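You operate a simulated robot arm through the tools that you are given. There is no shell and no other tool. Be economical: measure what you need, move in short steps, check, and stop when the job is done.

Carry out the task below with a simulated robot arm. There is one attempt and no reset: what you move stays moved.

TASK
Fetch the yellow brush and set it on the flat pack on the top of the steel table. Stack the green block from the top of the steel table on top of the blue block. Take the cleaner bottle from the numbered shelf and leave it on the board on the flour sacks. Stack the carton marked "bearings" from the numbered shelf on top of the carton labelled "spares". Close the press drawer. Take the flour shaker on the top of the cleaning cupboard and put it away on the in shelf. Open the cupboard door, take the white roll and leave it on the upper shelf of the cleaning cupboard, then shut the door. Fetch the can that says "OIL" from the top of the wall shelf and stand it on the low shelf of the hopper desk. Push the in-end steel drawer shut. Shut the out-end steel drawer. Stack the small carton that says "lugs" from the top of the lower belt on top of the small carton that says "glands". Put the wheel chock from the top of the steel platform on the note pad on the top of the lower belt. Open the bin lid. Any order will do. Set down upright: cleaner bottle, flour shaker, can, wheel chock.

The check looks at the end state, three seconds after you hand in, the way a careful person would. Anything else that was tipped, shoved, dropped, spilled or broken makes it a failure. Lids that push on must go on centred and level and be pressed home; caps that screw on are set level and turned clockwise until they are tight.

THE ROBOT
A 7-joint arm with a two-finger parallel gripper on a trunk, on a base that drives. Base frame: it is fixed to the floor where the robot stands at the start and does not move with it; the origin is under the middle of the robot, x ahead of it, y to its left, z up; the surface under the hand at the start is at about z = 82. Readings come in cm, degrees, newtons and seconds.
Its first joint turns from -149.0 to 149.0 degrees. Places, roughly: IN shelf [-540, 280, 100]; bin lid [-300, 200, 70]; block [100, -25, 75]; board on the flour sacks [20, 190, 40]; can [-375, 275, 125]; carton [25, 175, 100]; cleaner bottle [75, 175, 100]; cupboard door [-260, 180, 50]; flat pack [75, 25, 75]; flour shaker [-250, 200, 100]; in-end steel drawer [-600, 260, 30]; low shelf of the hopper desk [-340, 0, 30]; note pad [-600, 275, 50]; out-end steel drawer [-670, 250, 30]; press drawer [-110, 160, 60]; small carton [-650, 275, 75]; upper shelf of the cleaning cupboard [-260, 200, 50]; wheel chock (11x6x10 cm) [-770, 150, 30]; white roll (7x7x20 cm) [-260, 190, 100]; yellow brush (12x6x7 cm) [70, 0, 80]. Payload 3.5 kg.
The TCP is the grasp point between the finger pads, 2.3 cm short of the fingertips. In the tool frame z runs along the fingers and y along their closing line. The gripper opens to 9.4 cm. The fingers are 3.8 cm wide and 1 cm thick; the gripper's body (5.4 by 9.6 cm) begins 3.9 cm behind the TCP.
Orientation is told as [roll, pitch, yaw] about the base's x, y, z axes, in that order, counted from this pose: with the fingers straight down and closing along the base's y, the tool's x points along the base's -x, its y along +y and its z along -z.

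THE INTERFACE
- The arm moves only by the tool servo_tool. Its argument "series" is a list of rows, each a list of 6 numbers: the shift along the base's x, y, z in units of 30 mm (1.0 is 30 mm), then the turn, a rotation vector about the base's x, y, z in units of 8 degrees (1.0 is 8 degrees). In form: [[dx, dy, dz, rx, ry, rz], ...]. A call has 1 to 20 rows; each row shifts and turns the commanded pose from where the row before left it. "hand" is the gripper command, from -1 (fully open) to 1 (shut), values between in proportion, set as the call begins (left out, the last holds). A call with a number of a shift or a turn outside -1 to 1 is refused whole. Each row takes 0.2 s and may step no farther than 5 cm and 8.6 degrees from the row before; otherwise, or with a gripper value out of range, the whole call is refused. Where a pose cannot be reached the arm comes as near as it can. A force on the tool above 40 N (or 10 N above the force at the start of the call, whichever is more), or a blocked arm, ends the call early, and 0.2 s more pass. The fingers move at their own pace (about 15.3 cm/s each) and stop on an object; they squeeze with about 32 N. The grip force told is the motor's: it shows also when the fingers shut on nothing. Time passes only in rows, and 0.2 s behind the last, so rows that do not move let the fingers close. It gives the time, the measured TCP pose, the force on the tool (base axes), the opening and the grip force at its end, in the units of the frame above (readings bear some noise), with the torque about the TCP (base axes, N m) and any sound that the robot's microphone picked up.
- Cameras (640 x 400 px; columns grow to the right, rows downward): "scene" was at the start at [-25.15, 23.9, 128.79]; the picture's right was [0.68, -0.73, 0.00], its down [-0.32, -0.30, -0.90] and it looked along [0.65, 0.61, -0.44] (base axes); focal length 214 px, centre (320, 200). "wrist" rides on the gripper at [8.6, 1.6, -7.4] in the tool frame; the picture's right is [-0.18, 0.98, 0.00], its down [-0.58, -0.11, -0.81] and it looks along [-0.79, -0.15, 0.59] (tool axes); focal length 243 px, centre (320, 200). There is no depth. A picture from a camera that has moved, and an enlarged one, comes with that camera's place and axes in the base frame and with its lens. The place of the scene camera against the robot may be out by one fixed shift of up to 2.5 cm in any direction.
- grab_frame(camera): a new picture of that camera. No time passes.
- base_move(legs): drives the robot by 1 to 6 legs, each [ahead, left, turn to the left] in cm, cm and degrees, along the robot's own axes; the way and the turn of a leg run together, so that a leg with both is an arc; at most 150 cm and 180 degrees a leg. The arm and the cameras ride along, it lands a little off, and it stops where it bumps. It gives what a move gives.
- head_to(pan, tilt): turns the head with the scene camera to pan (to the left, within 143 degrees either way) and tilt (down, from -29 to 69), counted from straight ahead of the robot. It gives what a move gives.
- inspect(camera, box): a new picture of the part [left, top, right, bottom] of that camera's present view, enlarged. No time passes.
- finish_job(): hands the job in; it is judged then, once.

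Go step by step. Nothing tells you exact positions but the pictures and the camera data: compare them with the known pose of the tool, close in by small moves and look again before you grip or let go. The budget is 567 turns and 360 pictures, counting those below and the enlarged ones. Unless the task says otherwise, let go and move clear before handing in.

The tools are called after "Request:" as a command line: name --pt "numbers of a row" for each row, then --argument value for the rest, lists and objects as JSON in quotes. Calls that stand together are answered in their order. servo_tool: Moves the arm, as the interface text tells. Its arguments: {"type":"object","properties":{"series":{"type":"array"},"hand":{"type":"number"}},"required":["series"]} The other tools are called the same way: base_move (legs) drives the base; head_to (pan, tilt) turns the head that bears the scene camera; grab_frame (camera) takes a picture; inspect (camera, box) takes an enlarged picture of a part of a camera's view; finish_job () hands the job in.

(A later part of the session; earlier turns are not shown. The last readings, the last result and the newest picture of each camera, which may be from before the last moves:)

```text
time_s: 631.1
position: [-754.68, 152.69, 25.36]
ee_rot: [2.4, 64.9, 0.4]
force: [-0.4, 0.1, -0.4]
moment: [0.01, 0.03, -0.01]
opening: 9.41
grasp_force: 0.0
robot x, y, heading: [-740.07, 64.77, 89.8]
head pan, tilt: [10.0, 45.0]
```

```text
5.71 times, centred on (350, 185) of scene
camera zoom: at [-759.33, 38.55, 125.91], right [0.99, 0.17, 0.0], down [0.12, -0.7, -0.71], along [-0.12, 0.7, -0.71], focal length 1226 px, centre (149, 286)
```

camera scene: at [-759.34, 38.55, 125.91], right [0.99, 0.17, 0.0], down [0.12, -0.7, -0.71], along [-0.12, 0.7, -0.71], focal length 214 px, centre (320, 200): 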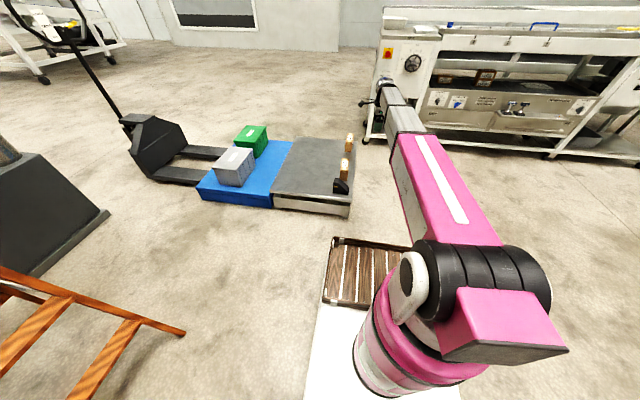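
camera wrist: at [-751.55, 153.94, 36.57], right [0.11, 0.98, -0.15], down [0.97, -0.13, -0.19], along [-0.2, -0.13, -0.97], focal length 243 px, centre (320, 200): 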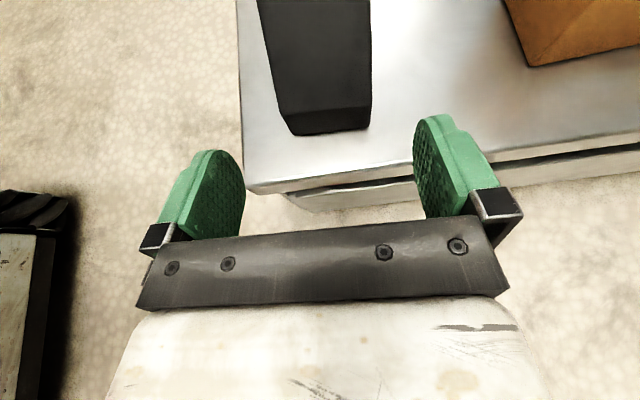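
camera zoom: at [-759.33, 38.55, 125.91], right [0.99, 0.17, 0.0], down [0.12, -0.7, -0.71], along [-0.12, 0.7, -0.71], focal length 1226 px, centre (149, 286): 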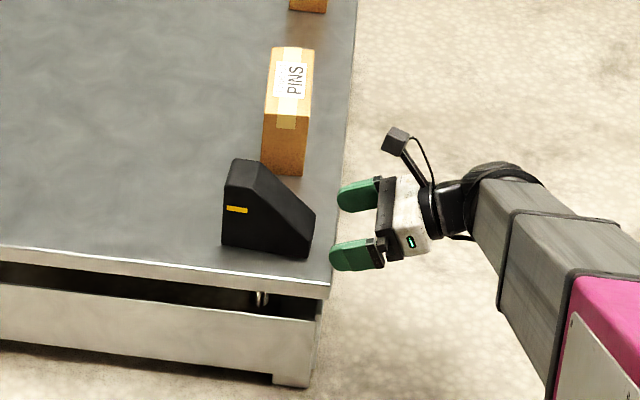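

Request:
servo_tool --pt "-0.2 0 0 0 0 0" --pt "-0.5 0 0 0 0 0" --pt "-0.6 0 0 0 0 0" --pt "-0.6 0 0 0 0 0" --pt "-0.5 0 0 0 0 0" --pt "-0.4 0 0 0 0 0" --pt "-0.3 0 0 0 0 0" --pt "-0.2 0 0 0 0 0" --pt "0 0 0 0 0 0" --hand -0.66

Request:
grab_frame --camera "wrist"

```text
time_s: 633.1
position: [-764.6, 152.6, 25.54]
ee_rot: [2.3, 64.9, 0.4]
force: [0.7, 0.5, -0.9]
moment: [0.0, -0.02, 0.03]
opening: 7.81
grasp_force: 0.1
robot x, y, heading: [-739.98, 64.94, 89.4]
head pan, tilt: [10.0, 45.0]
```

```text
80 pictures are left
camera wrist: at [-761.43, 153.94, 36.61], right [0.11, 0.98, -0.15], down [0.97, -0.13, -0.19], along [-0.2, -0.13, -0.97], focal length 243 px, centre (320, 200)
```

wrist: 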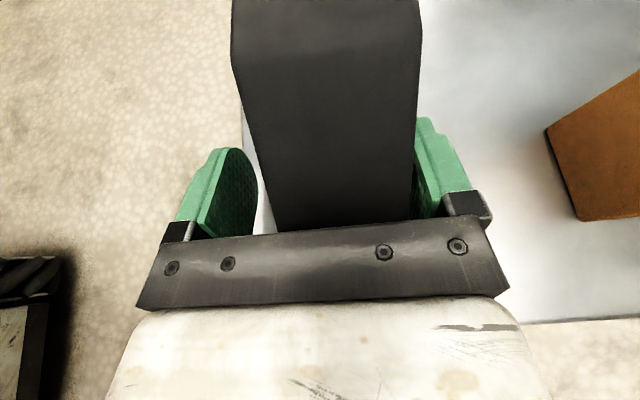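

Request:
servo_tool --pt "0 0.1 0 0 0 0" --pt "-0.2 0 0 0 0 0" --pt "-0.2 0 0 0 0 0" --pt "0 0 0 0 0 0"

Request:
servo_tool --pt "0 0 0 0 0 0" --pt "0 0 0 0 0 0" --pt "0 0 0 0 0 0" --pt "0 0 0 0 0 0" --hand 1

Request:
servo_tool --pt "0 0 0.1 0 0 0" --pt "0 0 0.3 0 0 0" --pt "0 0 0.4 0 0 0" --pt "0 0 0.2 0 0 0" --pt "0 0 0 0 0 0"

Request:
grab_frame --camera "wrist"

Request:
inspect --camera "scene" --box '[300, 150, 400, 220]'

```text
time_s: 634.1
position: [-765.54, 152.95, 25.52]
ee_rot: [2.4, 64.9, 0.6]
force: [19.9, -0.6, 20.0]
moment: [0.24, -1.14, -0.29]
opening: 7.77
grasp_force: 0.0
robot x, y, heading: [-739.95, 64.89, 89.5]
head pan, tilt: [10.0, 45.0]
```

```text
time_s: 634.6
position: [-765.88, 153.3, 25.69]
ee_rot: [2.9, 65.0, 0.7]
force: [2.4, 2.3, 5.6]
moment: [-0.18, -0.7, 0.21]
opening: 5.41
grasp_force: 31.8
robot x, y, heading: [-739.89, 65.04, 89.8]
head pan, tilt: [10.0, 45.0]
stopped in row 2: the force on the tool passed its limit at 42 N (the readings are from after the stop); the commanded pose is now the measured one
```

```text
time_s: 635.8
position: [-765.86, 153.24, 28.63]
ee_rot: [2.8, 64.9, 0.7]
force: [-0.1, -0.4, -4.7]
moment: [-0.02, -0.05, -0.02]
opening: 5.39
grasp_force: 31.9
robot x, y, heading: [-739.97, 64.91, 89.9]
head pan, tilt: [10.0, 45.0]
```

```text
79 pictures are left
camera wrist: at [-762.63, 154.49, 39.76], right [0.11, 0.98, -0.15], down [0.97, -0.14, -0.19], along [-0.21, -0.12, -0.97], focal length 243 px, centre (320, 200)
```

wrist: 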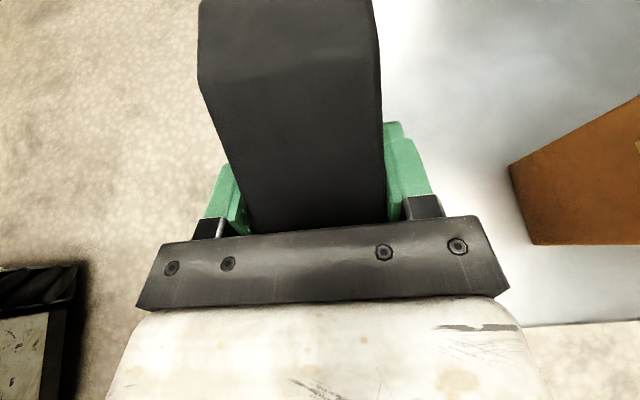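

```text
5.71 times, centred on (350, 185) of scene
camera zoom: at [-759.34, 38.58, 125.91], right [0.99, 0.17, 0.0], down [0.12, -0.7, -0.71], along [-0.12, 0.7, -0.71], focal length 1226 px, centre (149, 286)
```

zoom: 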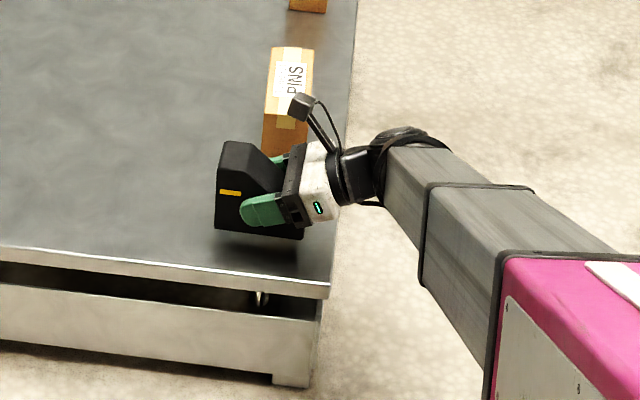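

Chock is held level. Lift it and carry it back to the machine.

Request:
servo_tool --pt "0 0 0.3 0 0 0" --pt "0 0 0.6 0 0 0" --pt "0 0 0.8 0 0 0" --pt "0 0 0.8 0 0 0" --pt "0 0 0.8 0 0 0" --pt "0 0 0.8 0 0 0" --pt "0 0 0.8 0 0 0" --pt "0 0 0.8 0 0 0" --pt "0.1 0 0.8 0 0 0" --pt "0.3 0 0.8 0 0 0" --pt "0.5 0 0.8 0 0 0" --pt "0.6 0 0.8 0 0 0" --pt "0.6 0 0.8 0 0 0" --pt "0.6 0 0.8 0 0 0" --pt "0.6 0 0.8 0 0 0" --pt "0.5 0 0.8 0 0 0" --pt "0.3 0 0.8 0 0 0" --pt "0 0 0.8 0 0 0" --pt "0 0 0.5 0 0 0" --pt "0 0 0.2 0 0 0"

Request:
base_move --legs '[[-6, 0, 0], [0, -143, 0], [70, 0, 0]]'

Request:
head_to --pan 0 --tilt 35

Request:
inspect --camera "scene" --box '[200, 80, 460, 240]'

```text
time_s: 640.0
position: [-753.44, 153.38, 71.7]
ee_rot: [2.9, 65.0, 0.8]
force: [1.1, 0.8, -4.9]
moment: [0.01, -0.03, -0.01]
opening: 5.39
grasp_force: 31.6
robot x, y, heading: [-740.03, 65.01, 89.6]
head pan, tilt: [10.0, 45.0]
```

```text
time_s: 651.0
position: [-609.13, 216.02, 71.79]
ee_rot: [2.7, 65.0, -1.0]
force: [0.2, 0.4, -4.0]
moment: [-0.02, -0.01, 0.02]
opening: 5.37
grasp_force: 32.2
robot x, y, heading: [-598.12, 126.85, 88.0]
head pan, tilt: [10.0, 45.0]
```

```text
time_s: 651.7
position: [-609.11, 215.85, 71.75]
ee_rot: [2.7, 65.1, -1.0]
force: [0.1, 0.3, -4.2]
moment: [0.0, -0.04, 0.01]
opening: 5.39
grasp_force: 31.9
robot x, y, heading: [-598.33, 126.73, 88.1]
head pan, tilt: [0.0, 35.0]
```

```text
2.46 times, centred on (330, 160) of scene
camera zoom: at [-616.78, 102.2, 127.39], right [1.0, -0.03, 0.0], down [-0.02, -0.57, -0.82], along [0.03, 0.82, -0.57], focal length 528 px, centre (295, 298)
```

zoom: 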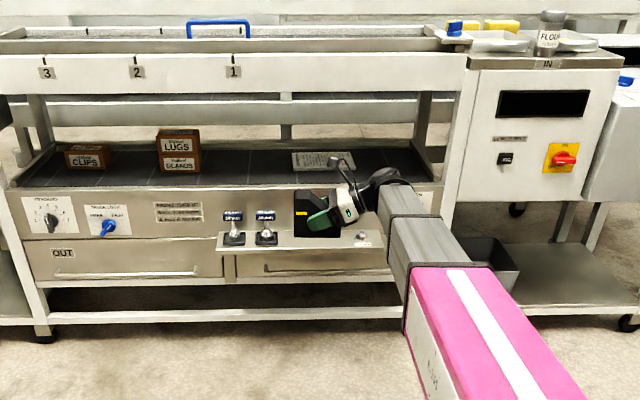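

Request:
servo_tool --pt "0.2 0 0.15 0 0 0" --pt "0.4 0 0.15 0 0 0" --pt "0.2 0 0 0 0 0" --pt "0 0 0 0 0 0"

Request:
base_move --legs '[[56, 0, 0]]'

Request:
inspect --camera "scene" --box '[240, 80, 440, 210]'

Request:
grab_frame --camera "wrist"

```text
time_s: 652.7
position: [-606.65, 215.89, 72.49]
ee_rot: [2.7, 65.0, -1.0]
force: [-0.6, -0.4, -4.0]
moment: [0.02, -0.04, 0.03]
opening: 5.42
grasp_force: 31.8
robot x, y, heading: [-598.37, 127.1, 88.1]
head pan, tilt: [0.0, 35.0]
```

```text
time_s: 655.9
position: [-604.93, 272.8, 72.64]
ee_rot: [2.8, 64.9, -0.8]
force: [-0.4, -0.6, -4.0]
moment: [0.01, -0.04, -0.01]
opening: 5.4
grasp_force: 32.1
robot x, y, heading: [-596.45, 184.02, 88.0]
head pan, tilt: [0.0, 35.0]
```

```text
3.08 times, centred on (340, 145) of scene
camera zoom: at [-614.88, 159.05, 127.4], right [1.0, -0.03, 0.0], down [-0.02, -0.57, -0.82], along [0.03, 0.82, -0.57], focal length 660 px, centre (258, 369)
```

zoom: 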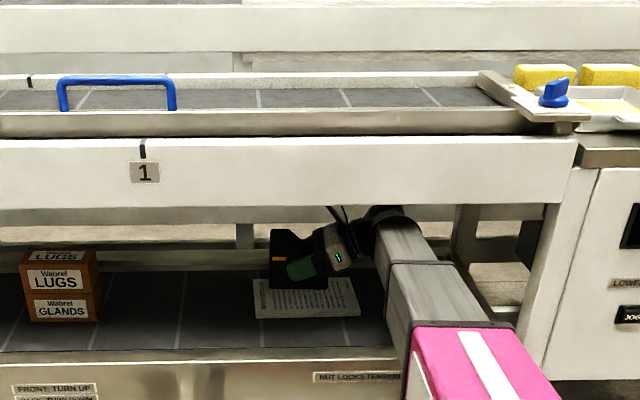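

```text
75 pictures are left
camera wrist: at [-601.69, 273.93, 83.77], right [0.14, 0.98, -0.15], down [0.97, -0.16, -0.19], along [-0.21, -0.12, -0.97], focal length 243 px, centre (320, 200)
```

wrist: 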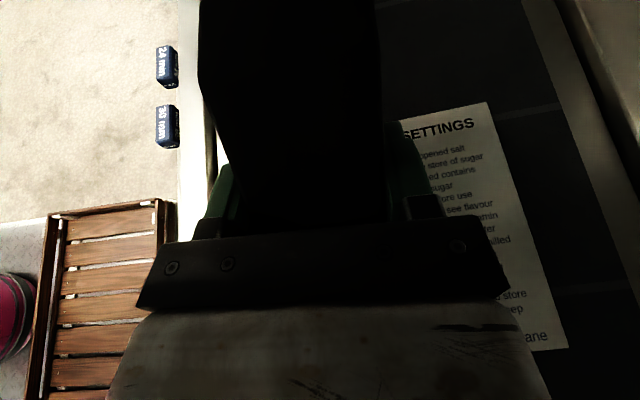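

Request:
servo_tool --pt "0 0.3 0 0 0 0" --pt "0 0.6 0 0 0 0" --pt "0 0.7 0 0 0 0" --pt "0 0.6 -0.1 0 0 0" --pt "0 0.35 -0.2 0 0 0" --pt "0 0.1 -0.2 0 0 0" --pt "0 0 -0.2 0 0 0" --pt "0 0 0 0 0 0"

Request:
inspect --camera "scene" --box '[300, 130, 380, 190]'

```text
time_s: 657.7
position: [-604.97, 280.73, 70.55]
ee_rot: [2.8, 65.0, -0.9]
force: [-0.1, 0.3, -4.1]
moment: [0.0, -0.06, -0.01]
opening: 5.4
grasp_force: 32.2
robot x, y, heading: [-596.72, 184.03, 88.2]
head pan, tilt: [0.0, 35.0]
```

```text
6.67 times, centred on (340, 160) of scene
camera zoom: at [-614.88, 159.05, 127.4], right [1.0, -0.03, 0.0], down [-0.02, -0.57, -0.82], along [0.03, 0.82, -0.57], focal length 1430 px, centre (187, 467)
```

zoom: 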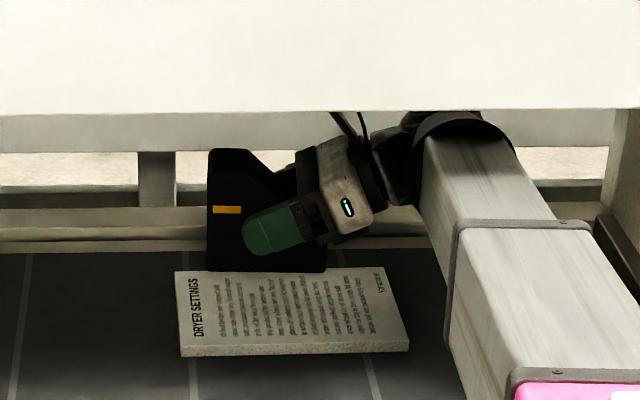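

Request:
servo_tool --pt "0.1 0 -0.2 0 0 0" --pt "0.1 0 -0.3 0 0 0" --pt "0 0 -0.3 0 0 0" --pt "0 0 -0.1 0 0 0" --pt "0 0 0 0 0 0"

Request:
inspect --camera "scene" --box '[300, 130, 380, 190]'

```text
time_s: 658.9
position: [-604.38, 280.82, 67.77]
ee_rot: [2.8, 65.0, -0.8]
force: [0.2, 1.3, -4.5]
moment: [-0.01, -0.02, -0.02]
opening: 5.41
grasp_force: 32.1
robot x, y, heading: [-596.35, 183.79, 87.9]
head pan, tilt: [0.0, 35.0]
```

```text
6.67 times, centred on (340, 160) of scene
camera zoom: at [-614.88, 159.05, 127.4], right [1.0, -0.03, 0.0], down [-0.02, -0.57, -0.82], along [0.03, 0.82, -0.57], focal length 1430 px, centre (187, 467)
```

zoom: 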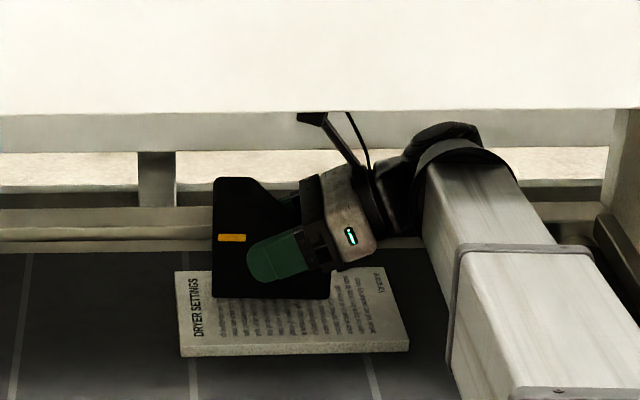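

Request:
servo_tool --pt "0 0 -0.1 0 0 0" --pt "0 0 -0.1 0 0 0" --pt "0 0 0 0 0 0"

Request:
servo_tool --pt "0 0 -0.07 0 0 0" --pt "0 0 -0.07 0 0 0" --pt "0 0 0 0 0 0"

Request:
servo_tool --pt "0 0 -0.07 0 0 0" --pt "0 0 -0.07 0 0 0" --pt "0 0 0 0 0 0"

```text
time_s: 659.7
position: [-604.22, 280.71, 67.17]
ee_rot: [2.9, 64.9, -0.9]
force: [0.2, 1.0, -4.9]
moment: [0.01, -0.03, -0.02]
opening: 5.39
grasp_force: 32.2
robot x, y, heading: [-596.61, 183.98, 88.1]
head pan, tilt: [0.0, 35.0]
```

```text
time_s: 660.5
position: [-604.24, 280.72, 66.76]
ee_rot: [2.8, 64.9, -0.7]
force: [-0.3, -0.7, -4.3]
moment: [0.0, -0.02, -0.02]
opening: 5.37
grasp_force: 31.8
robot x, y, heading: [-596.38, 183.92, 88.1]
head pan, tilt: [0.0, 35.0]
```

```text
time_s: 661.3
position: [-604.4, 280.75, 66.36]
ee_rot: [2.9, 65.0, -0.9]
force: [-0.1, 0.8, -4.3]
moment: [0.0, -0.07, -0.02]
opening: 5.38
grasp_force: 32.0
robot x, y, heading: [-596.27, 183.75, 88.1]
head pan, tilt: [0.0, 35.0]
```

Request:
servo_tool --pt "0 0 -0.07 0 0 0" --pt "0 0 -0.07 0 0 0" --pt "0 0 0 0 0 0"

Request:
servo_tool --pt "0 0 -0.07 0 0 0" --pt "0 0 -0.07 0 0 0" --pt "0 0 0 0 0 0"

Request:
inspect --camera "scene" --box '[300, 130, 380, 190]'

```text
time_s: 662.1
position: [-604.28, 280.71, 65.96]
ee_rot: [2.9, 65.0, -0.8]
force: [0.4, 0.0, -4.2]
moment: [0.02, -0.03, -0.01]
opening: 5.41
grasp_force: 31.8
robot x, y, heading: [-595.98, 184.06, 88.1]
head pan, tilt: [0.0, 35.0]
```

```text
time_s: 662.9
position: [-604.33, 280.8, 65.79]
ee_rot: [3.1, 65.3, -0.7]
force: [3.3, 4.7, 30.2]
moment: [-0.75, -1.55, 0.17]
opening: 5.38
grasp_force: 32.1
robot x, y, heading: [-596.24, 183.94, 88.3]
head pan, tilt: [0.0, 35.0]
```

```text
6.67 times, centred on (340, 160) of scene
camera zoom: at [-614.87, 158.96, 127.38], right [1.0, -0.03, 0.0], down [-0.02, -0.57, -0.82], along [0.03, 0.82, -0.57], focal length 1430 px, centre (187, 467)
```

zoom: 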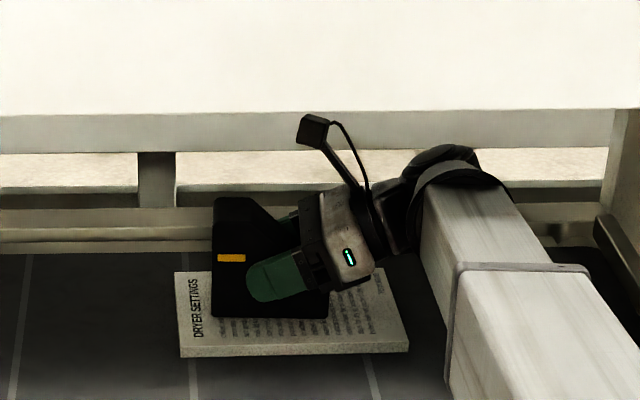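

Chock rests on the pad. Ease, open, and withdraw toward +x.

Request:
servo_tool --pt "0 0 0.04 0 0 0" --pt "0 0 0 0 0 0"

Request:
servo_tool --pt "0 0 0 0 0 0" --pt "0 0 0 0 0 0" --pt "0.1 0 0.05 0 0 0" --pt "0.3 0 0.1 0 0 0" --pt "0.4 0 0.1 0 0 0" --pt "0.4 0 0.1 0 0 0" --pt "0.4 0 0 0 0 0" --pt "0.3 0 0 0 0 0" --pt "0.1 0 0 0 0 0" --hand -0.9

Request:
inspect --camera "scene" --box '[280, 120, 400, 200]'

```text
time_s: 663.5
position: [-604.4, 280.65, 65.74]
ee_rot: [3.0, 65.0, -0.7]
force: [3.6, 5.4, 32.1]
moment: [-0.76, -0.84, 0.05]
opening: 5.41
grasp_force: 31.8
robot x, y, heading: [-596.13, 183.81, 88.3]
head pan, tilt: [0.0, 35.0]
```

```text
time_s: 665.5
position: [-598.36, 280.77, 66.56]
ee_rot: [2.8, 65.0, -0.8]
force: [-0.1, -0.3, 0.0]
moment: [0.0, 0.01, -0.01]
opening: 8.92
grasp_force: 0.1
robot x, y, heading: [-596.21, 183.86, 88.2]
head pan, tilt: [0.0, 35.0]
```

```text
5.00 times, centred on (340, 160) of scene
camera zoom: at [-614.88, 159.04, 127.4], right [1.0, -0.03, 0.0], down [-0.02, -0.57, -0.82], along [0.03, 0.82, -0.57], focal length 1072 px, centre (220, 400)
```

zoom: 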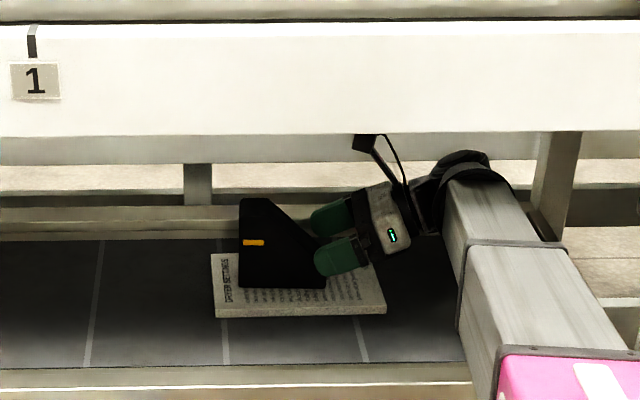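

Request:
servo_tool --pt "0.2 0 0 0 0 0" --pt "0.4 0 0 0 0 0" --pt "0.4 0 0 0 0 0" --pt "0.2 0 0 0 0 0" --pt "0 0 0 0 0 0"

Request:
grab_frame --camera "wrist"

```text
time_s: 666.7
position: [-594.8, 280.75, 66.72]
ee_rot: [2.9, 65.0, -0.7]
force: [0.4, 0.0, 1.0]
moment: [0.0, -0.01, 0.02]
opening: 8.91
grasp_force: 0.1
robot x, y, heading: [-596.43, 184.22, 88.3]
head pan, tilt: [0.0, 35.0]
```

```text
70 pictures are left
camera wrist: at [-591.53, 281.92, 77.87], right [0.14, 0.98, -0.15], down [0.97, -0.16, -0.19], along [-0.21, -0.12, -0.97], focal length 243 px, centre (320, 200)
```

wrist: 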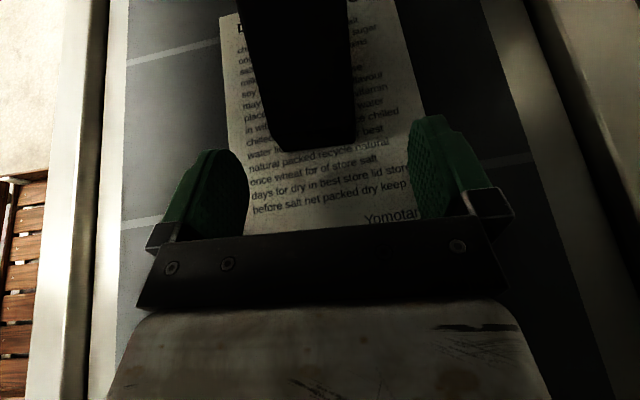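

Request:
servo_tool --pt "0.3 0 0 0 0 0" --pt "0.4 0 0 0 0 0" --pt "0 0 0 0 0 0"

Request:
base_move --legs '[[-60, 0, 2]]'

Request:
inspect --camera "scene" --box '[200, 80, 460, 240]'

```text
time_s: 667.5
position: [-592.62, 280.77, 66.59]
ee_rot: [2.9, 65.1, -0.8]
force: [-0.1, 0.2, 0.3]
moment: [-0.02, 0.0, 0.01]
opening: 8.95
grasp_force: 0.2
robot x, y, heading: [-596.21, 184.41, 88.1]
head pan, tilt: [0.0, 35.0]
```

```text
time_s: 670.9
position: [-596.82, 220.57, 66.61]
ee_rot: [2.9, 65.0, 1.1]
force: [0.5, 0.5, 0.8]
moment: [-0.02, -0.04, -0.03]
opening: 8.92
grasp_force: 0.1
robot x, y, heading: [-597.18, 123.88, 89.8]
head pan, tilt: [0.0, 35.0]
```

```text
2.46 times, centred on (330, 160) of scene
camera zoom: at [-614.97, 98.08, 127.4], right [1.0, 0.0, 0.0], down [0.0, -0.57, -0.82], along [0.0, 0.82, -0.57], focal length 528 px, centre (295, 298)
```

zoom: 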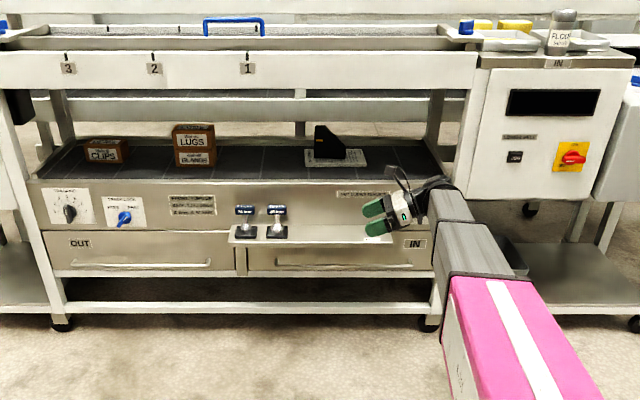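

Machine jobs all look right. Last: the OIL can. Put the tool down, drive right, and swing the arm to the right side.

Request:
servo_tool --pt "0 -0.2 0.1 0 -0.4 0" --pt "0 -0.4 0.2 0 -1 0" --pt "0 -0.4 0.2 0 -1 0" --pt "0 -0.4 0.2 0 -1 0" --pt "0 -0.4 0.2 0 -1 0" --pt "0 -0.4 0.2 0 -1 0" --pt "0 -0.4 0.2 0 -1 0" --pt "0 -0.4 0.2 0 -1 0" --pt "0 -0.2 0 0 -0.7 0" --pt "0 0 0 0 0 0" --hand -1

Request:
base_move --legs '[[0, -130, 0]]'

Request:
servo_tool --pt "0.3 0 0.2 0 0 0" --pt "0.7 0 0.3 0 0 0" --pt "1 0 0.4 0 0 0" --pt "1 0 0.5 0 0 0" --pt "1 -0.1 0.5 0 0 0" --pt "1 -0.2 0.5 0 0 0" --pt "1 -0.3 0.5 0 0 0" --pt "1 -0.4 0.5 0 0 0" --pt "1 -0.5 0.4 0 0 0" --pt "1 -0.6 0.2 0 0 0" --pt "1 -0.7 0 0 0 0" --pt "0.9 -0.8 0 0 0 0" --pt "0.8 -0.9 0 0 0 0" --pt "0.8 -1 0 0 0 0" --pt "0.7 -1 0 0 0 0" --pt "0.6 -1 0 0 0 0" --pt "0.5 -1 0 0 0 0" --pt "0.4 -1 0 0 0 0" --pt "0.2 -0.7 0 0 0 0" --pt "0 -0.3 0 0 0 0"

```text
time_s: 673.1
position: [-596.8, 210.66, 71.13]
ee_rot: [1.9, 0.2, 0.5]
force: [0.6, -0.1, -0.8]
moment: [-0.01, -0.04, 0.03]
opening: 9.39
grasp_force: 0.0
robot x, y, heading: [-597.65, 123.61, 90.2]
head pan, tilt: [0.0, 35.0]
```

```text
time_s: 679.7
position: [-464.55, 209.59, 71.25]
ee_rot: [1.8, 0.2, -0.9]
force: [-0.2, 0.3, 0.2]
moment: [-0.01, 0.01, -0.01]
opening: 9.39
grasp_force: 0.1
robot x, y, heading: [-466.8, 122.07, 89.0]
head pan, tilt: [0.0, 35.0]
```

```text
time_s: 683.9
position: [-419.9, 178.07, 83.11]
ee_rot: [1.9, 0.1, -0.8]
force: [-0.5, -0.9, 0.1]
moment: [-0.01, 0.0, 0.0]
opening: 9.37
grasp_force: 0.1
robot x, y, heading: [-466.99, 122.27, 88.7]
head pan, tilt: [0.0, 35.0]
```

Request:
servo_tool --pt "0.2 -0.3 0 0 0 0" --pt "0.5 -0.8 0 0 0 0" --pt "0.6 -1 0 0 0 0" --pt "0.6 -1 0 0 0 0" --pt "0.6 -1 0 0 0 0" --pt "0.6 -1 0 0 0 0" --pt "0.6 -1 0 0 0 0" --pt "0.6 -1 0 0 0 0" --pt "0.5 -1 0 0 0 0" --pt "0.5 -1 0 0 0 0" --pt "0.3 -0.6 0 0 0 0" --pt "0.1 -0.3 0 0 0 0"

Request:
servo_tool --pt "0.1 0 0.3 0 -0.4 0" --pt "0.2 0 0.6 0 -1 0" --pt "0.3 0 0.8 0 -1 0" --pt "0.3 0 0.9 0 -1 0" --pt "0.3 0 0.9 0 -1 0" --pt "0.2 0 0.9 0 -1 0" --pt "0.1 0 0.9 0 -1 0" --pt "0 0 0.9 0 -1 0" --pt "0 0 0.9 0 -1 0" --pt "0 0 0.9 0 -0.3 0" --pt "0 0 0.9 0 0 0" --pt "0 0 0.9 0 0 0" --pt "0 0 0.9 0 0 0" --pt "0 0 0.9 0 0 0" --pt "0 0 0.8 0 0 0" --pt "0 0 0.5 0 0 0" --pt "0 0 0.2 0 0 0"

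Request:
head_to --pan -45 --tilt 5

Request:
grab_frame --camera "scene"

```text
time_s: 686.5
position: [-402.92, 148.0, 83.2]
ee_rot: [1.9, 0.2, -0.8]
force: [0.7, 0.8, -0.3]
moment: [-0.03, -0.03, 0.0]
opening: 9.41
grasp_force: 0.1
robot x, y, heading: [-466.88, 122.48, 89.1]
head pan, tilt: [0.0, 35.0]
```

```text
time_s: 690.1
position: [-398.22, 148.08, 122.55]
ee_rot: [4.0, -69.3, -2.4]
force: [-1.1, -0.4, -0.5]
moment: [-0.02, -0.01, 0.01]
opening: 9.4
grasp_force: 0.1
robot x, y, heading: [-467.0, 122.31, 88.9]
head pan, tilt: [0.0, 35.0]
```

```text
time_s: 691.2
position: [-398.19, 148.18, 122.43]
ee_rot: [4.1, -69.5, -2.3]
force: [-0.1, 0.7, 0.0]
moment: [0.01, -0.01, 0.01]
opening: 9.4
grasp_force: 0.0
robot x, y, heading: [-466.85, 122.32, 88.8]
head pan, tilt: [-45.0, 5.0]
```

```text
68 pictures are left
camera scene: at [-478.82, 94.83, 132.21], right [0.69, -0.72, 0.0], down [-0.06, -0.06, -1.0], along [0.72, 0.69, -0.09], focal length 214 px, centre (320, 200)
```

scene: 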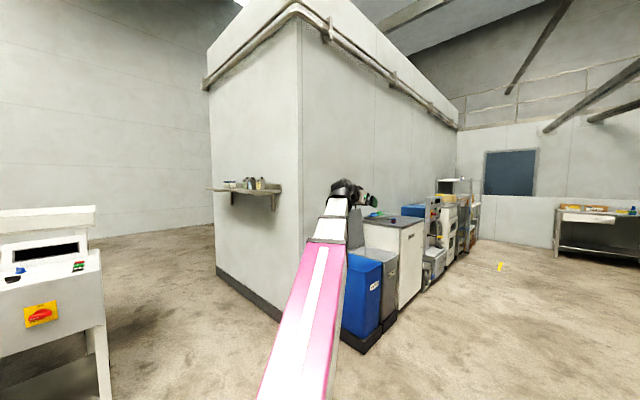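

Request:
inspect --camera "scene" --box '[195, 160, 305, 220]'

```text
5.82 times, centred on (250, 190) of scene
camera zoom: at [-478.82, 94.83, 132.21], right [0.69, -0.72, 0.0], down [-0.06, -0.06, -1.0], along [0.72, 0.69, -0.09], focal length 1248 px, centre (727, 258)
```

zoom: 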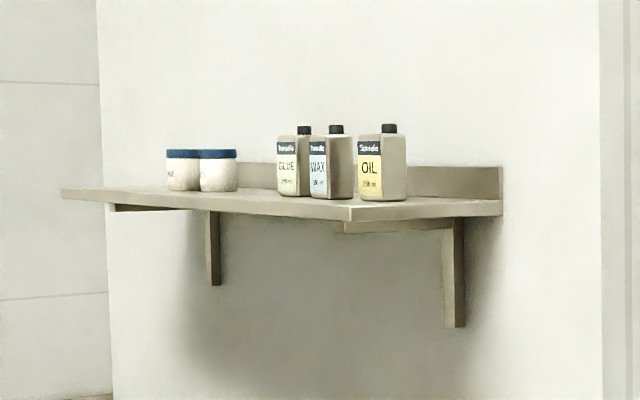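

OIL can ≈(−381, 258.8), 6.7 cm along y, shelf z≈123. Drive to just before the shelf and look with the wrist camera.

Request:
base_move --legs '[[0, -11, 1], [82, 0, 0]]'

Request:
servo_tool --pt "-0.3 0 0 0 0 0" --pt "-0.7 0 0 0 0 0" --pt "-0.8 0.2 0 0 0 0" --pt "-0.8 0.4 0 0 0 0" --pt "-0.6 0.6 0 0 0 0" --pt "-0.4 0.8 0 0 0 0" --pt "0 0.8 0 0 0 0" --pt "0 0.8 0 0 0 0" --pt "0 0.7 0 0 0 0" --pt "0 0.4 0 0 0 0" --pt "0 0 0 0 0 0"

Request:
grab_frame --camera "wrist"

```text
time_s: 696.3
position: [-387.08, 230.04, 122.56]
ee_rot: [4.0, -69.4, -1.4]
force: [0.3, -0.6, -0.2]
moment: [-0.01, -0.02, 0.01]
opening: 9.36
grasp_force: 0.2
robot x, y, heading: [-455.22, 203.34, 89.9]
head pan, tilt: [-45.0, 5.0]
```

```text
time_s: 698.7
position: [-397.91, 244.24, 122.61]
ee_rot: [4.2, -69.5, -1.6]
force: [0.4, -0.3, -0.3]
moment: [0.01, -0.01, 0.02]
opening: 9.38
grasp_force: 0.1
robot x, y, heading: [-455.1, 203.23, 89.9]
head pan, tilt: [-45.0, 5.0]
```

```text
66 pictures are left
camera wrist: at [-407.9, 245.42, 117.36], right [0.02, 0.98, 0.2], down [-0.54, -0.15, 0.82], along [0.84, -0.13, 0.53], focal length 243 px, centre (320, 200)
```

wrist: 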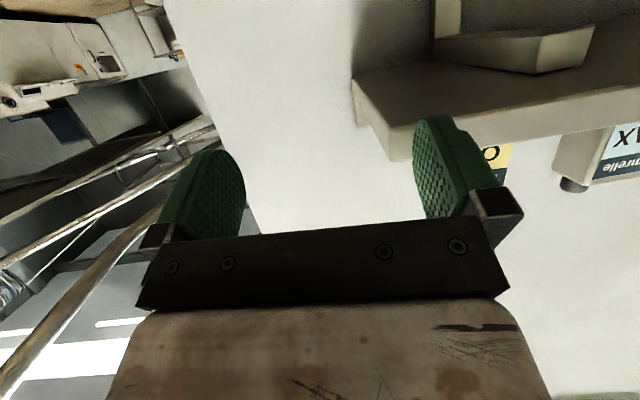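

Request:
servo_tool --pt "-0.4 0 0 0 0 0" --pt "-0.8 0 0.2 0 0 0" --pt "-0.6 0 0.5 0 0 0" --pt "0 0 0.8 0 0 0" --pt "0 0 0.9 0 0 0" --pt "0 0 0.8 0 0 0" --pt "0 0 0.4 0 0 0" --pt "0 0 0.1 0 0 0"

Request:
base_move --legs '[[15, 0, 0]]'

Request:
grab_frame --camera "wrist"

```text
time_s: 700.5
position: [-403.37, 244.15, 133.73]
ee_rot: [4.1, -69.4, -1.4]
force: [0.0, 0.3, -0.2]
moment: [-0.01, 0.0, 0.01]
opening: 9.44
grasp_force: 0.1
robot x, y, heading: [-455.12, 203.16, 89.7]
head pan, tilt: [-45.0, 5.0]
```

```text
time_s: 701.8
position: [-403.19, 254.97, 133.62]
ee_rot: [4.2, -69.4, -0.9]
force: [0.7, 1.2, 0.0]
moment: [0.0, 0.0, 0.0]
opening: 9.43
grasp_force: 0.1
robot x, y, heading: [-454.87, 213.71, 90.1]
head pan, tilt: [-45.0, 5.0]
stopped in leg 1: the robot was blocked; the commanded pose is now the measured one
```

```text
65 pictures are left
camera wrist: at [-413.2, 256.18, 128.38], right [0.01, 0.98, 0.2], down [-0.54, -0.16, 0.82], along [0.84, -0.12, 0.53], focal length 243 px, centre (320, 200)
```

wrist: 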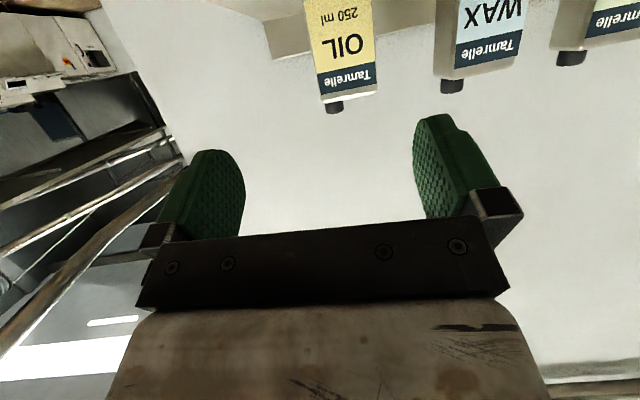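

Can is at y≈258, top 134. Advance at z 132 with the jaws straddling it.

Request:
servo_tool --pt "0 0.3 -0.2 0 0 0" --pt "0.2 0.4 -0.3 0 0 0" --pt "0.5 0.3 0 0 0 0" --pt "0.7 0 0 0 0 0" --pt "0.7 0 0 0 0 0" --pt "0.7 0 0 0 0 0" --pt "0.6 0 0 0 0 0" --pt "0.5 0 0 0 0 0" --pt "0.3 0 0 0 0 0" --pt "0.1 0 0 0 0 0" --pt "0 0 0 0 0 0"

Request:
grab_frame --camera "wrist"

```text
time_s: 704.2
position: [-390.14, 257.94, 132.09]
ee_rot: [4.0, -69.4, -0.9]
force: [-0.3, 0.6, -0.6]
moment: [-0.02, 0.0, 0.01]
opening: 9.39
grasp_force: 0.0
robot x, y, heading: [-455.17, 213.34, 90.2]
head pan, tilt: [-45.0, 5.0]
```

```text
64 pictures are left
camera wrist: at [-400.21, 259.17, 126.82], right [0.01, 0.98, 0.2], down [-0.54, -0.16, 0.82], along [0.84, -0.12, 0.53], focal length 243 px, centre (320, 200)
```

wrist: 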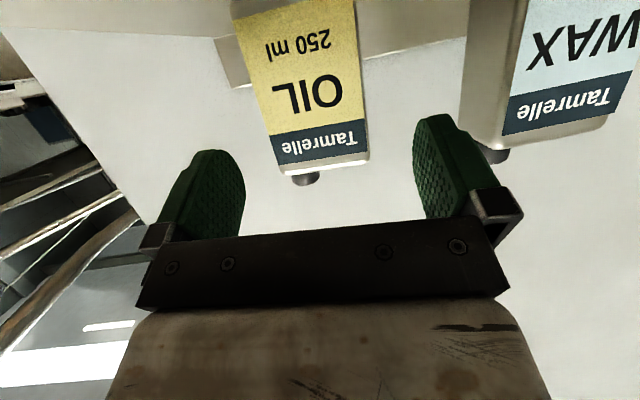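

Request:
servo_tool --pt "0.2 -0.1 0 0 0 0" --pt "0.5 0 0 0 0 0" --pt "0.6 0 0 0 0 0" --pt "0.5 0 0 0 0 0" --pt "0.3 0 0 0 0 0" --pt "0 0 0 0 0 0"

Request:
grab_frame --camera "wrist"

```text
time_s: 705.6
position: [-384.01, 257.78, 132.17]
ee_rot: [4.1, -69.4, -0.9]
force: [0.5, -0.5, 0.1]
moment: [-0.02, -0.02, 0.03]
opening: 9.39
grasp_force: 0.0
robot x, y, heading: [-454.77, 213.7, 90.5]
head pan, tilt: [-45.0, 5.0]
```

```text
63 pictures are left
camera wrist: at [-394.02, 258.91, 126.85], right [0.01, 0.98, 0.2], down [-0.54, -0.16, 0.82], along [0.84, -0.12, 0.53], focal length 243 px, centre (320, 200)
```

wrist: 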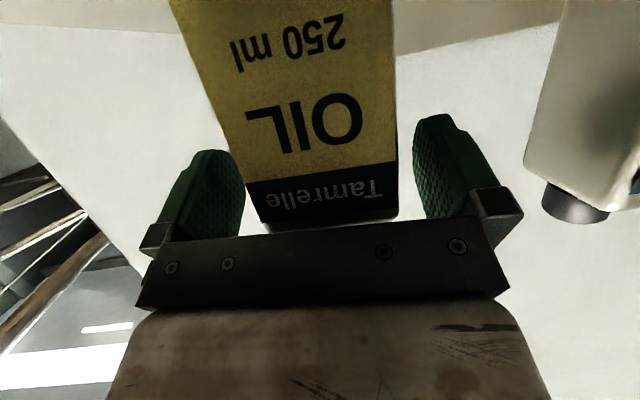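

Request:
servo_tool --pt "0 -0.1 0 0 0 0" --pt "0 0 0 0 0 0"

Request:
servo_tool --pt "0 0 0 0 0 0" --pt "0 0 0 0 0 0" --pt "0 0 0 0 0 0" --hand 1

Request:
servo_tool --pt "0 0 0.1 0 0 0" --pt "0 0 0.3 0 0 0" --pt "0 0 0.3 0 0 0" --pt "0 0 0.1 0 0 0" --pt "0 0 0 0 0 0"

Request:
grab_frame --camera "wrist"

```text
time_s: 706.2
position: [-384.0, 257.5, 132.21]
ee_rot: [4.1, -69.4, -0.9]
force: [-0.6, 1.3, 0.0]
moment: [-0.01, 0.01, -0.03]
opening: 9.39
grasp_force: 0.1
robot x, y, heading: [-454.76, 213.44, 90.4]
head pan, tilt: [-45.0, 5.0]
```

```text
time_s: 707.0
position: [-383.99, 257.44, 132.19]
ee_rot: [4.1, -69.4, -0.8]
force: [-0.3, 0.4, 4.3]
moment: [-0.21, -0.11, 0.03]
opening: 6.17
grasp_force: 31.7
robot x, y, heading: [-454.82, 213.67, 90.3]
head pan, tilt: [-45.0, 5.0]
```

```text
time_s: 708.2
position: [-384.02, 257.41, 134.51]
ee_rot: [4.1, -69.4, -0.9]
force: [-0.6, 0.1, -3.0]
moment: [0.02, -0.04, -0.02]
opening: 6.19
grasp_force: 32.0
robot x, y, heading: [-455.16, 213.6, 90.3]
head pan, tilt: [-45.0, 5.0]
```

```text
62 pictures are left
camera wrist: at [-394.02, 258.57, 129.28], right [0.01, 0.98, 0.2], down [-0.54, -0.16, 0.83], along [0.84, -0.12, 0.53], focal length 243 px, centre (320, 200)
```

wrist: 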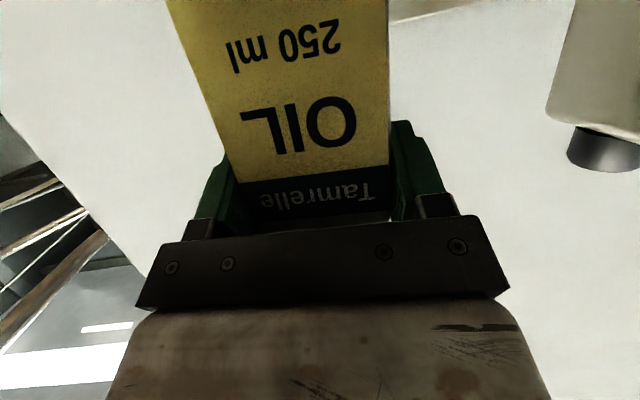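

Held. Level the tool roll, withdraw from the shelf and start toward the hopper desk.

Request:
servo_tool --pt "-0.2 0 0.1 -0.25 0 0" --pt "-0.5 0 0 -0.25 0 0" --pt "-0.7 0 0 0 0 0" --pt "-0.7 0 0 0 0 0" --pt "-0.7 0 0 0 0 0" --pt "-0.7 0 0 0 0 0" --pt "-0.7 0 0 0 0 0" --pt "-0.7 0 0 0 0 0" --pt "-0.5 0 0 0 0 0" --pt "-0.3 0 0 0 0 0" --pt "0 0 0 0 0 0"

Request:
base_move --legs '[[-108, 0, 0], [0, -100, 0], [0, -105, 0]]'

Request:
head_to --pan 125 --tilt 25

Request:
grab_frame --camera "scene"

```text
time_s: 710.6
position: [-401.1, 257.37, 134.88]
ee_rot: [-7.1, -69.0, 9.6]
force: [0.5, 0.7, -3.1]
moment: [-0.03, -0.03, 0.01]
opening: 6.2
grasp_force: 31.9
robot x, y, heading: [-454.85, 213.56, 90.3]
head pan, tilt: [-45.0, 5.0]
```

```text
time_s: 725.9
position: [-196.17, 137.67, 134.85]
ee_rot: [-7.1, -68.9, 6.4]
force: [-0.4, -1.2, -1.7]
moment: [0.02, -0.01, -0.02]
opening: 6.21
grasp_force: 32.1
robot x, y, heading: [-252.32, 97.06, 86.9]
head pan, tilt: [-45.0, 5.0]
```

```text
time_s: 728.5
position: [-196.03, 137.72, 134.83]
ee_rot: [-7.1, -69.0, 6.3]
force: [-0.5, -0.2, -2.6]
moment: [0.01, 0.0, 0.03]
opening: 6.16
grasp_force: 31.7
robot x, y, heading: [-252.5, 97.02, 86.9]
head pan, tilt: [125.0, 25.0]
```

```text
61 pictures are left
camera scene: at [-279.83, 58.93, 128.97], right [-0.53, 0.85, 0.0], down [0.36, 0.22, -0.91], along [-0.77, -0.48, -0.42], focal length 214 px, centre (320, 200)
```

scene: 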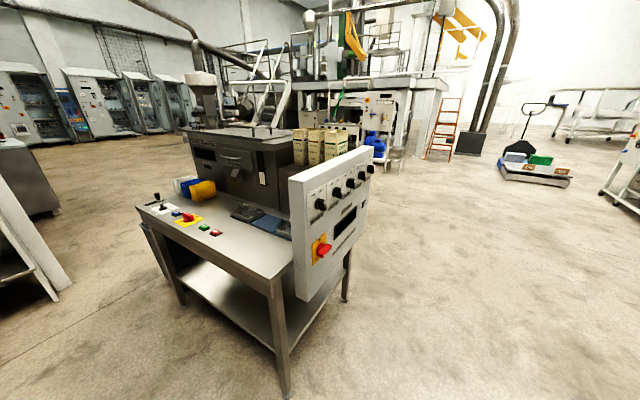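

The hopper desk's low shelf (z≈32) is open on its +x side. Turn to face −x and park in front of it.

Request:
base_move --legs '[[0, 0, 93], [-14, 60, 0], [0, 62, 0]]'

Request:
servo_tool --pt "-0.2 -0.3 -0.2 0 0 0.5" --pt "-0.4 -0.7 -0.4 0 0 1" --pt "-0.4 -0.9 -0.6 0 0 1" --pt "-0.4 -0.9 -0.8 0 0 1" --pt "-0.3 -0.9 -0.8 0 0 1" --pt "-0.2 -0.9 -0.8 0 0 1" --pt "-0.1 -0.9 -0.8 0 0 1" --pt "0 -0.9 -0.8 0 0 1" --pt "0 -0.9 -0.8 0 0 1" --pt "0 -0.9 -0.8 0 0 1" --pt "0 -0.9 -0.8 0 0 0.7" --pt "0 -0.8 -0.8 0 0 0" --pt "0 -0.6 -0.8 0 0 0" --pt "0 -0.4 -0.8 0 0 0" --pt "0 -0.2 -0.5 0 0 0" --pt "0 0 -0.2 0 0 0"

Request:
head_to --pan 0 --tilt 35

Request:
grab_frame --camera "scene"

```text
time_s: 739.1
position: [-278.6, 29.32, 134.91]
ee_rot: [-7.1, -69.0, 100.7]
force: [-1.1, 0.5, -2.5]
moment: [0.01, -0.02, 0.03]
opening: 6.16
grasp_force: 31.6
robot x, y, heading: [-234.28, -23.71, -178.7]
head pan, tilt: [125.0, 25.0]
```

```text
time_s: 742.5
position: [-290.37, -1.14, 105.99]
ee_rot: [-7.1, -69.1, -177.7]
force: [-1.0, 0.3, -2.8]
moment: [-0.04, 0.0, 0.0]
opening: 6.17
grasp_force: 31.7
out of reach, approached as far as the arm can: row 11, 12, 13, 14, 15, 16
robot x, y, heading: [-233.79, -23.18, -178.7]
head pan, tilt: [125.0, 25.0]
```

```text
time_s: 744.5
position: [-290.5, -1.12, 106.08]
ee_rot: [-7.1, -69.0, -177.7]
force: [-0.4, -0.8, -3.2]
moment: [-0.03, -0.01, -0.01]
opening: 6.19
grasp_force: 31.8
robot x, y, heading: [-233.97, -23.94, -178.8]
head pan, tilt: [0.0, 35.0]
```

```text
60 pictures are left
camera scene: at [-208.08, -43.57, 127.4], right [-0.02, 1.0, 0.0], down [0.57, 0.01, -0.82], along [-0.82, -0.02, -0.57], focal length 214 px, centre (320, 200)
```

scene: 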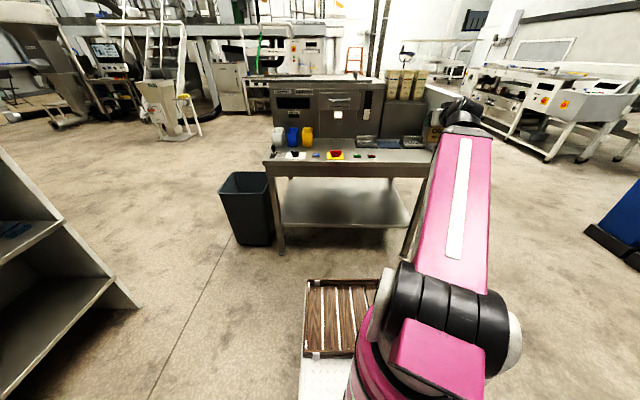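

Request:
servo_tool --pt "-0.3 -0.3 0 0 0 0" --pt "-0.6 -0.7 0 0 0 0" --pt "-0.7 -0.8 -0.2 0 0 0" --pt "-0.7 -0.9 -0.5 0 0 0" --pt "-0.5 -0.9 -0.8 0 0 0" --pt "-0.3 -0.9 -0.9 0 0 0" --pt "-0.1 -0.9 -0.9 0 0 0" --pt "0 -0.9 -0.9 0 0 0" --pt "0 -0.8 -0.9 0 0 0" --pt "0 -0.6 -0.9 0 0 0" --pt "0 -0.3 -0.9 0 0 0" --pt "0 0 -0.9 0 0 0" --pt "0 0 -0.9 0 0 0" --pt "0 0 -0.9 0 0 0" --pt "0 0 -0.9 0 0 0" --pt "0 0 -0.9 0 0 0" --pt "0 0 -0.9 0 0 0" --pt "0 0 -0.9 0 0 0" --pt "0 0 -0.9 0 0 0" --pt "0 0 -0.8 0 0 0"

Request:
servo_tool --pt "0 0 -0.6 0 0 0" --pt "0 0 -0.8 0 0 0" --pt "0 0 -0.8 0 0 0" --pt "0 0 -0.6 0 0 0" --pt "0 0 -0.3 0 0 0" --pt "0 0 0 0 0 0"

Request:
grab_frame --camera "scene"

Request:
grab_frame --camera "wrist"

```text
time_s: 748.7
position: [-300.11, -25.29, 60.98]
ee_rot: [-7.1, -68.9, -177.6]
force: [0.1, -0.5, -3.2]
moment: [-0.01, -0.02, 0.01]
opening: 6.17
grasp_force: 32.3
robot x, y, heading: [-233.76, -23.66, -178.6]
head pan, tilt: [0.0, 35.0]
```

```text
time_s: 750.1
position: [-300.07, -25.33, 51.84]
ee_rot: [-7.2, -69.0, -177.7]
force: [-0.1, 0.3, -2.6]
moment: [0.0, -0.05, 0.0]
opening: 6.16
grasp_force: 31.6
robot x, y, heading: [-233.84, -23.89, -178.7]
head pan, tilt: [0.0, 35.0]
```

```text
59 pictures are left
camera scene: at [-208.08, -43.57, 127.4], right [-0.02, 1.0, 0.0], down [0.57, 0.01, -0.82], along [-0.82, -0.02, -0.57], focal length 214 px, centre (320, 200)
```

scene: 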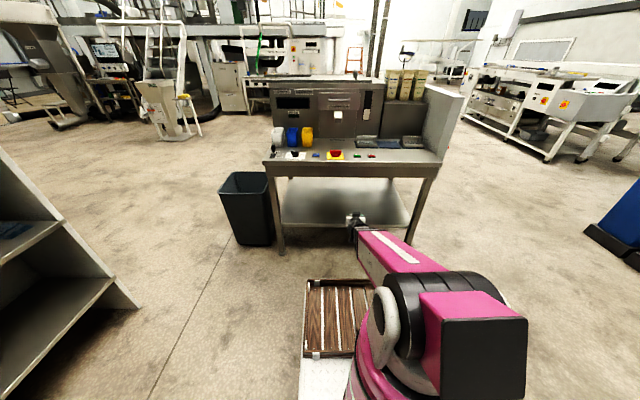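

```text
58 pictures are left
camera wrist: at [-290.03, -27.49, 46.46], right [-0.14, -0.98, 0.13], down [0.55, 0.03, 0.83], along [-0.82, 0.19, 0.54], focal length 243 px, centre (320, 200)
```

wrist: 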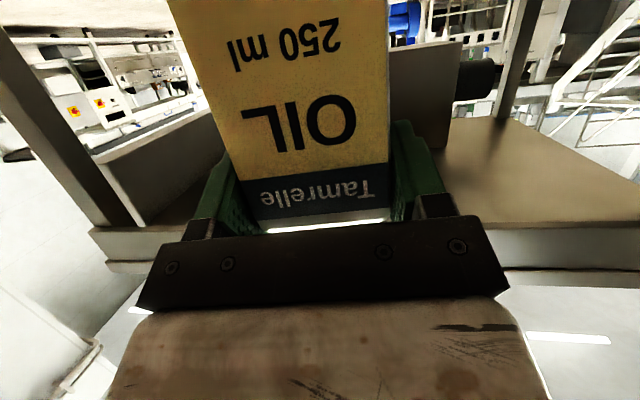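

Request:
servo_tool --pt "0 0 -0.3 -0.16 0 0" --pt "0 0 -0.5 -0.15 0 0" --pt "0 0 -0.5 0 0 0" --pt "0 0 -0.2 0 0 0" --pt "0 0 0 0 0 0"

Request:
base_move --legs '[[17, 0, 0]]'

Request:
servo_tool --pt "-0.2 0 0 0 0 0" --pt "-0.5 0 0 0 0 0" --pt "-0.7 0 0 0 0 0" --pt "-0.8 0 0 0 0 0" --pt "-0.8 0 0 0 0 0" --pt "-0.8 0 0 0 0 0" --pt "-0.7 0 0 0 0 0" --pt "-0.5 0 0 0 0 0" --pt "-0.2 0 0 0 0 0" --pt "0 0 0 0 0 0"

Request:
inspect --camera "scene" --box '[250, 150, 450, 260]'

```text
time_s: 751.3
position: [-300.08, -25.15, 47.27]
ee_rot: [-0.2, -69.0, 175.9]
force: [0.5, -0.2, -3.0]
moment: [-0.01, -0.03, 0.01]
opening: 6.19
grasp_force: 32.4
robot x, y, heading: [-233.96, -23.87, -178.6]
head pan, tilt: [0.0, 35.0]
```

```text
time_s: 752.8
position: [-316.91, -25.48, 47.27]
ee_rot: [-0.2, -69.1, 175.8]
force: [-0.9, 0.2, -2.0]
moment: [0.01, 0.0, -0.01]
opening: 6.17
grasp_force: 32.4
robot x, y, heading: [-250.76, -24.29, -178.5]
head pan, tilt: [0.0, 35.0]
```

```text
time_s: 755.0
position: [-332.63, -25.6, 47.28]
ee_rot: [-0.2, -69.0, 175.8]
force: [-0.4, -1.2, -2.4]
moment: [0.0, 0.0, 0.03]
opening: 6.2
grasp_force: 31.9
robot x, y, heading: [-250.76, -23.74, -178.6]
head pan, tilt: [0.0, 35.0]
```

```text
3.20 times, centred on (350, 205) of scene
camera zoom: at [-225.08, -43.97, 127.4], right [-0.02, 1.0, 0.0], down [0.57, 0.01, -0.82], along [-0.82, -0.02, -0.57], focal length 686 px, centre (224, 184)
```

zoom: 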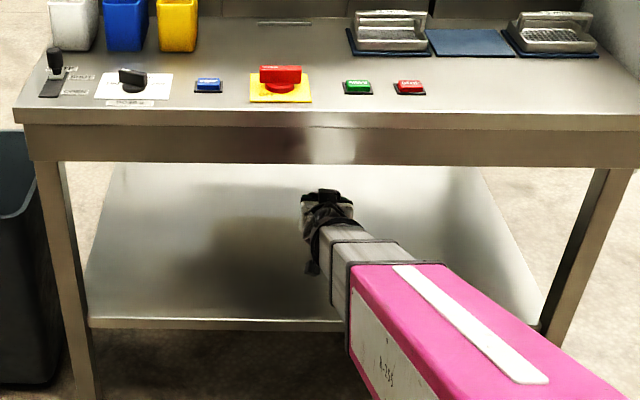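

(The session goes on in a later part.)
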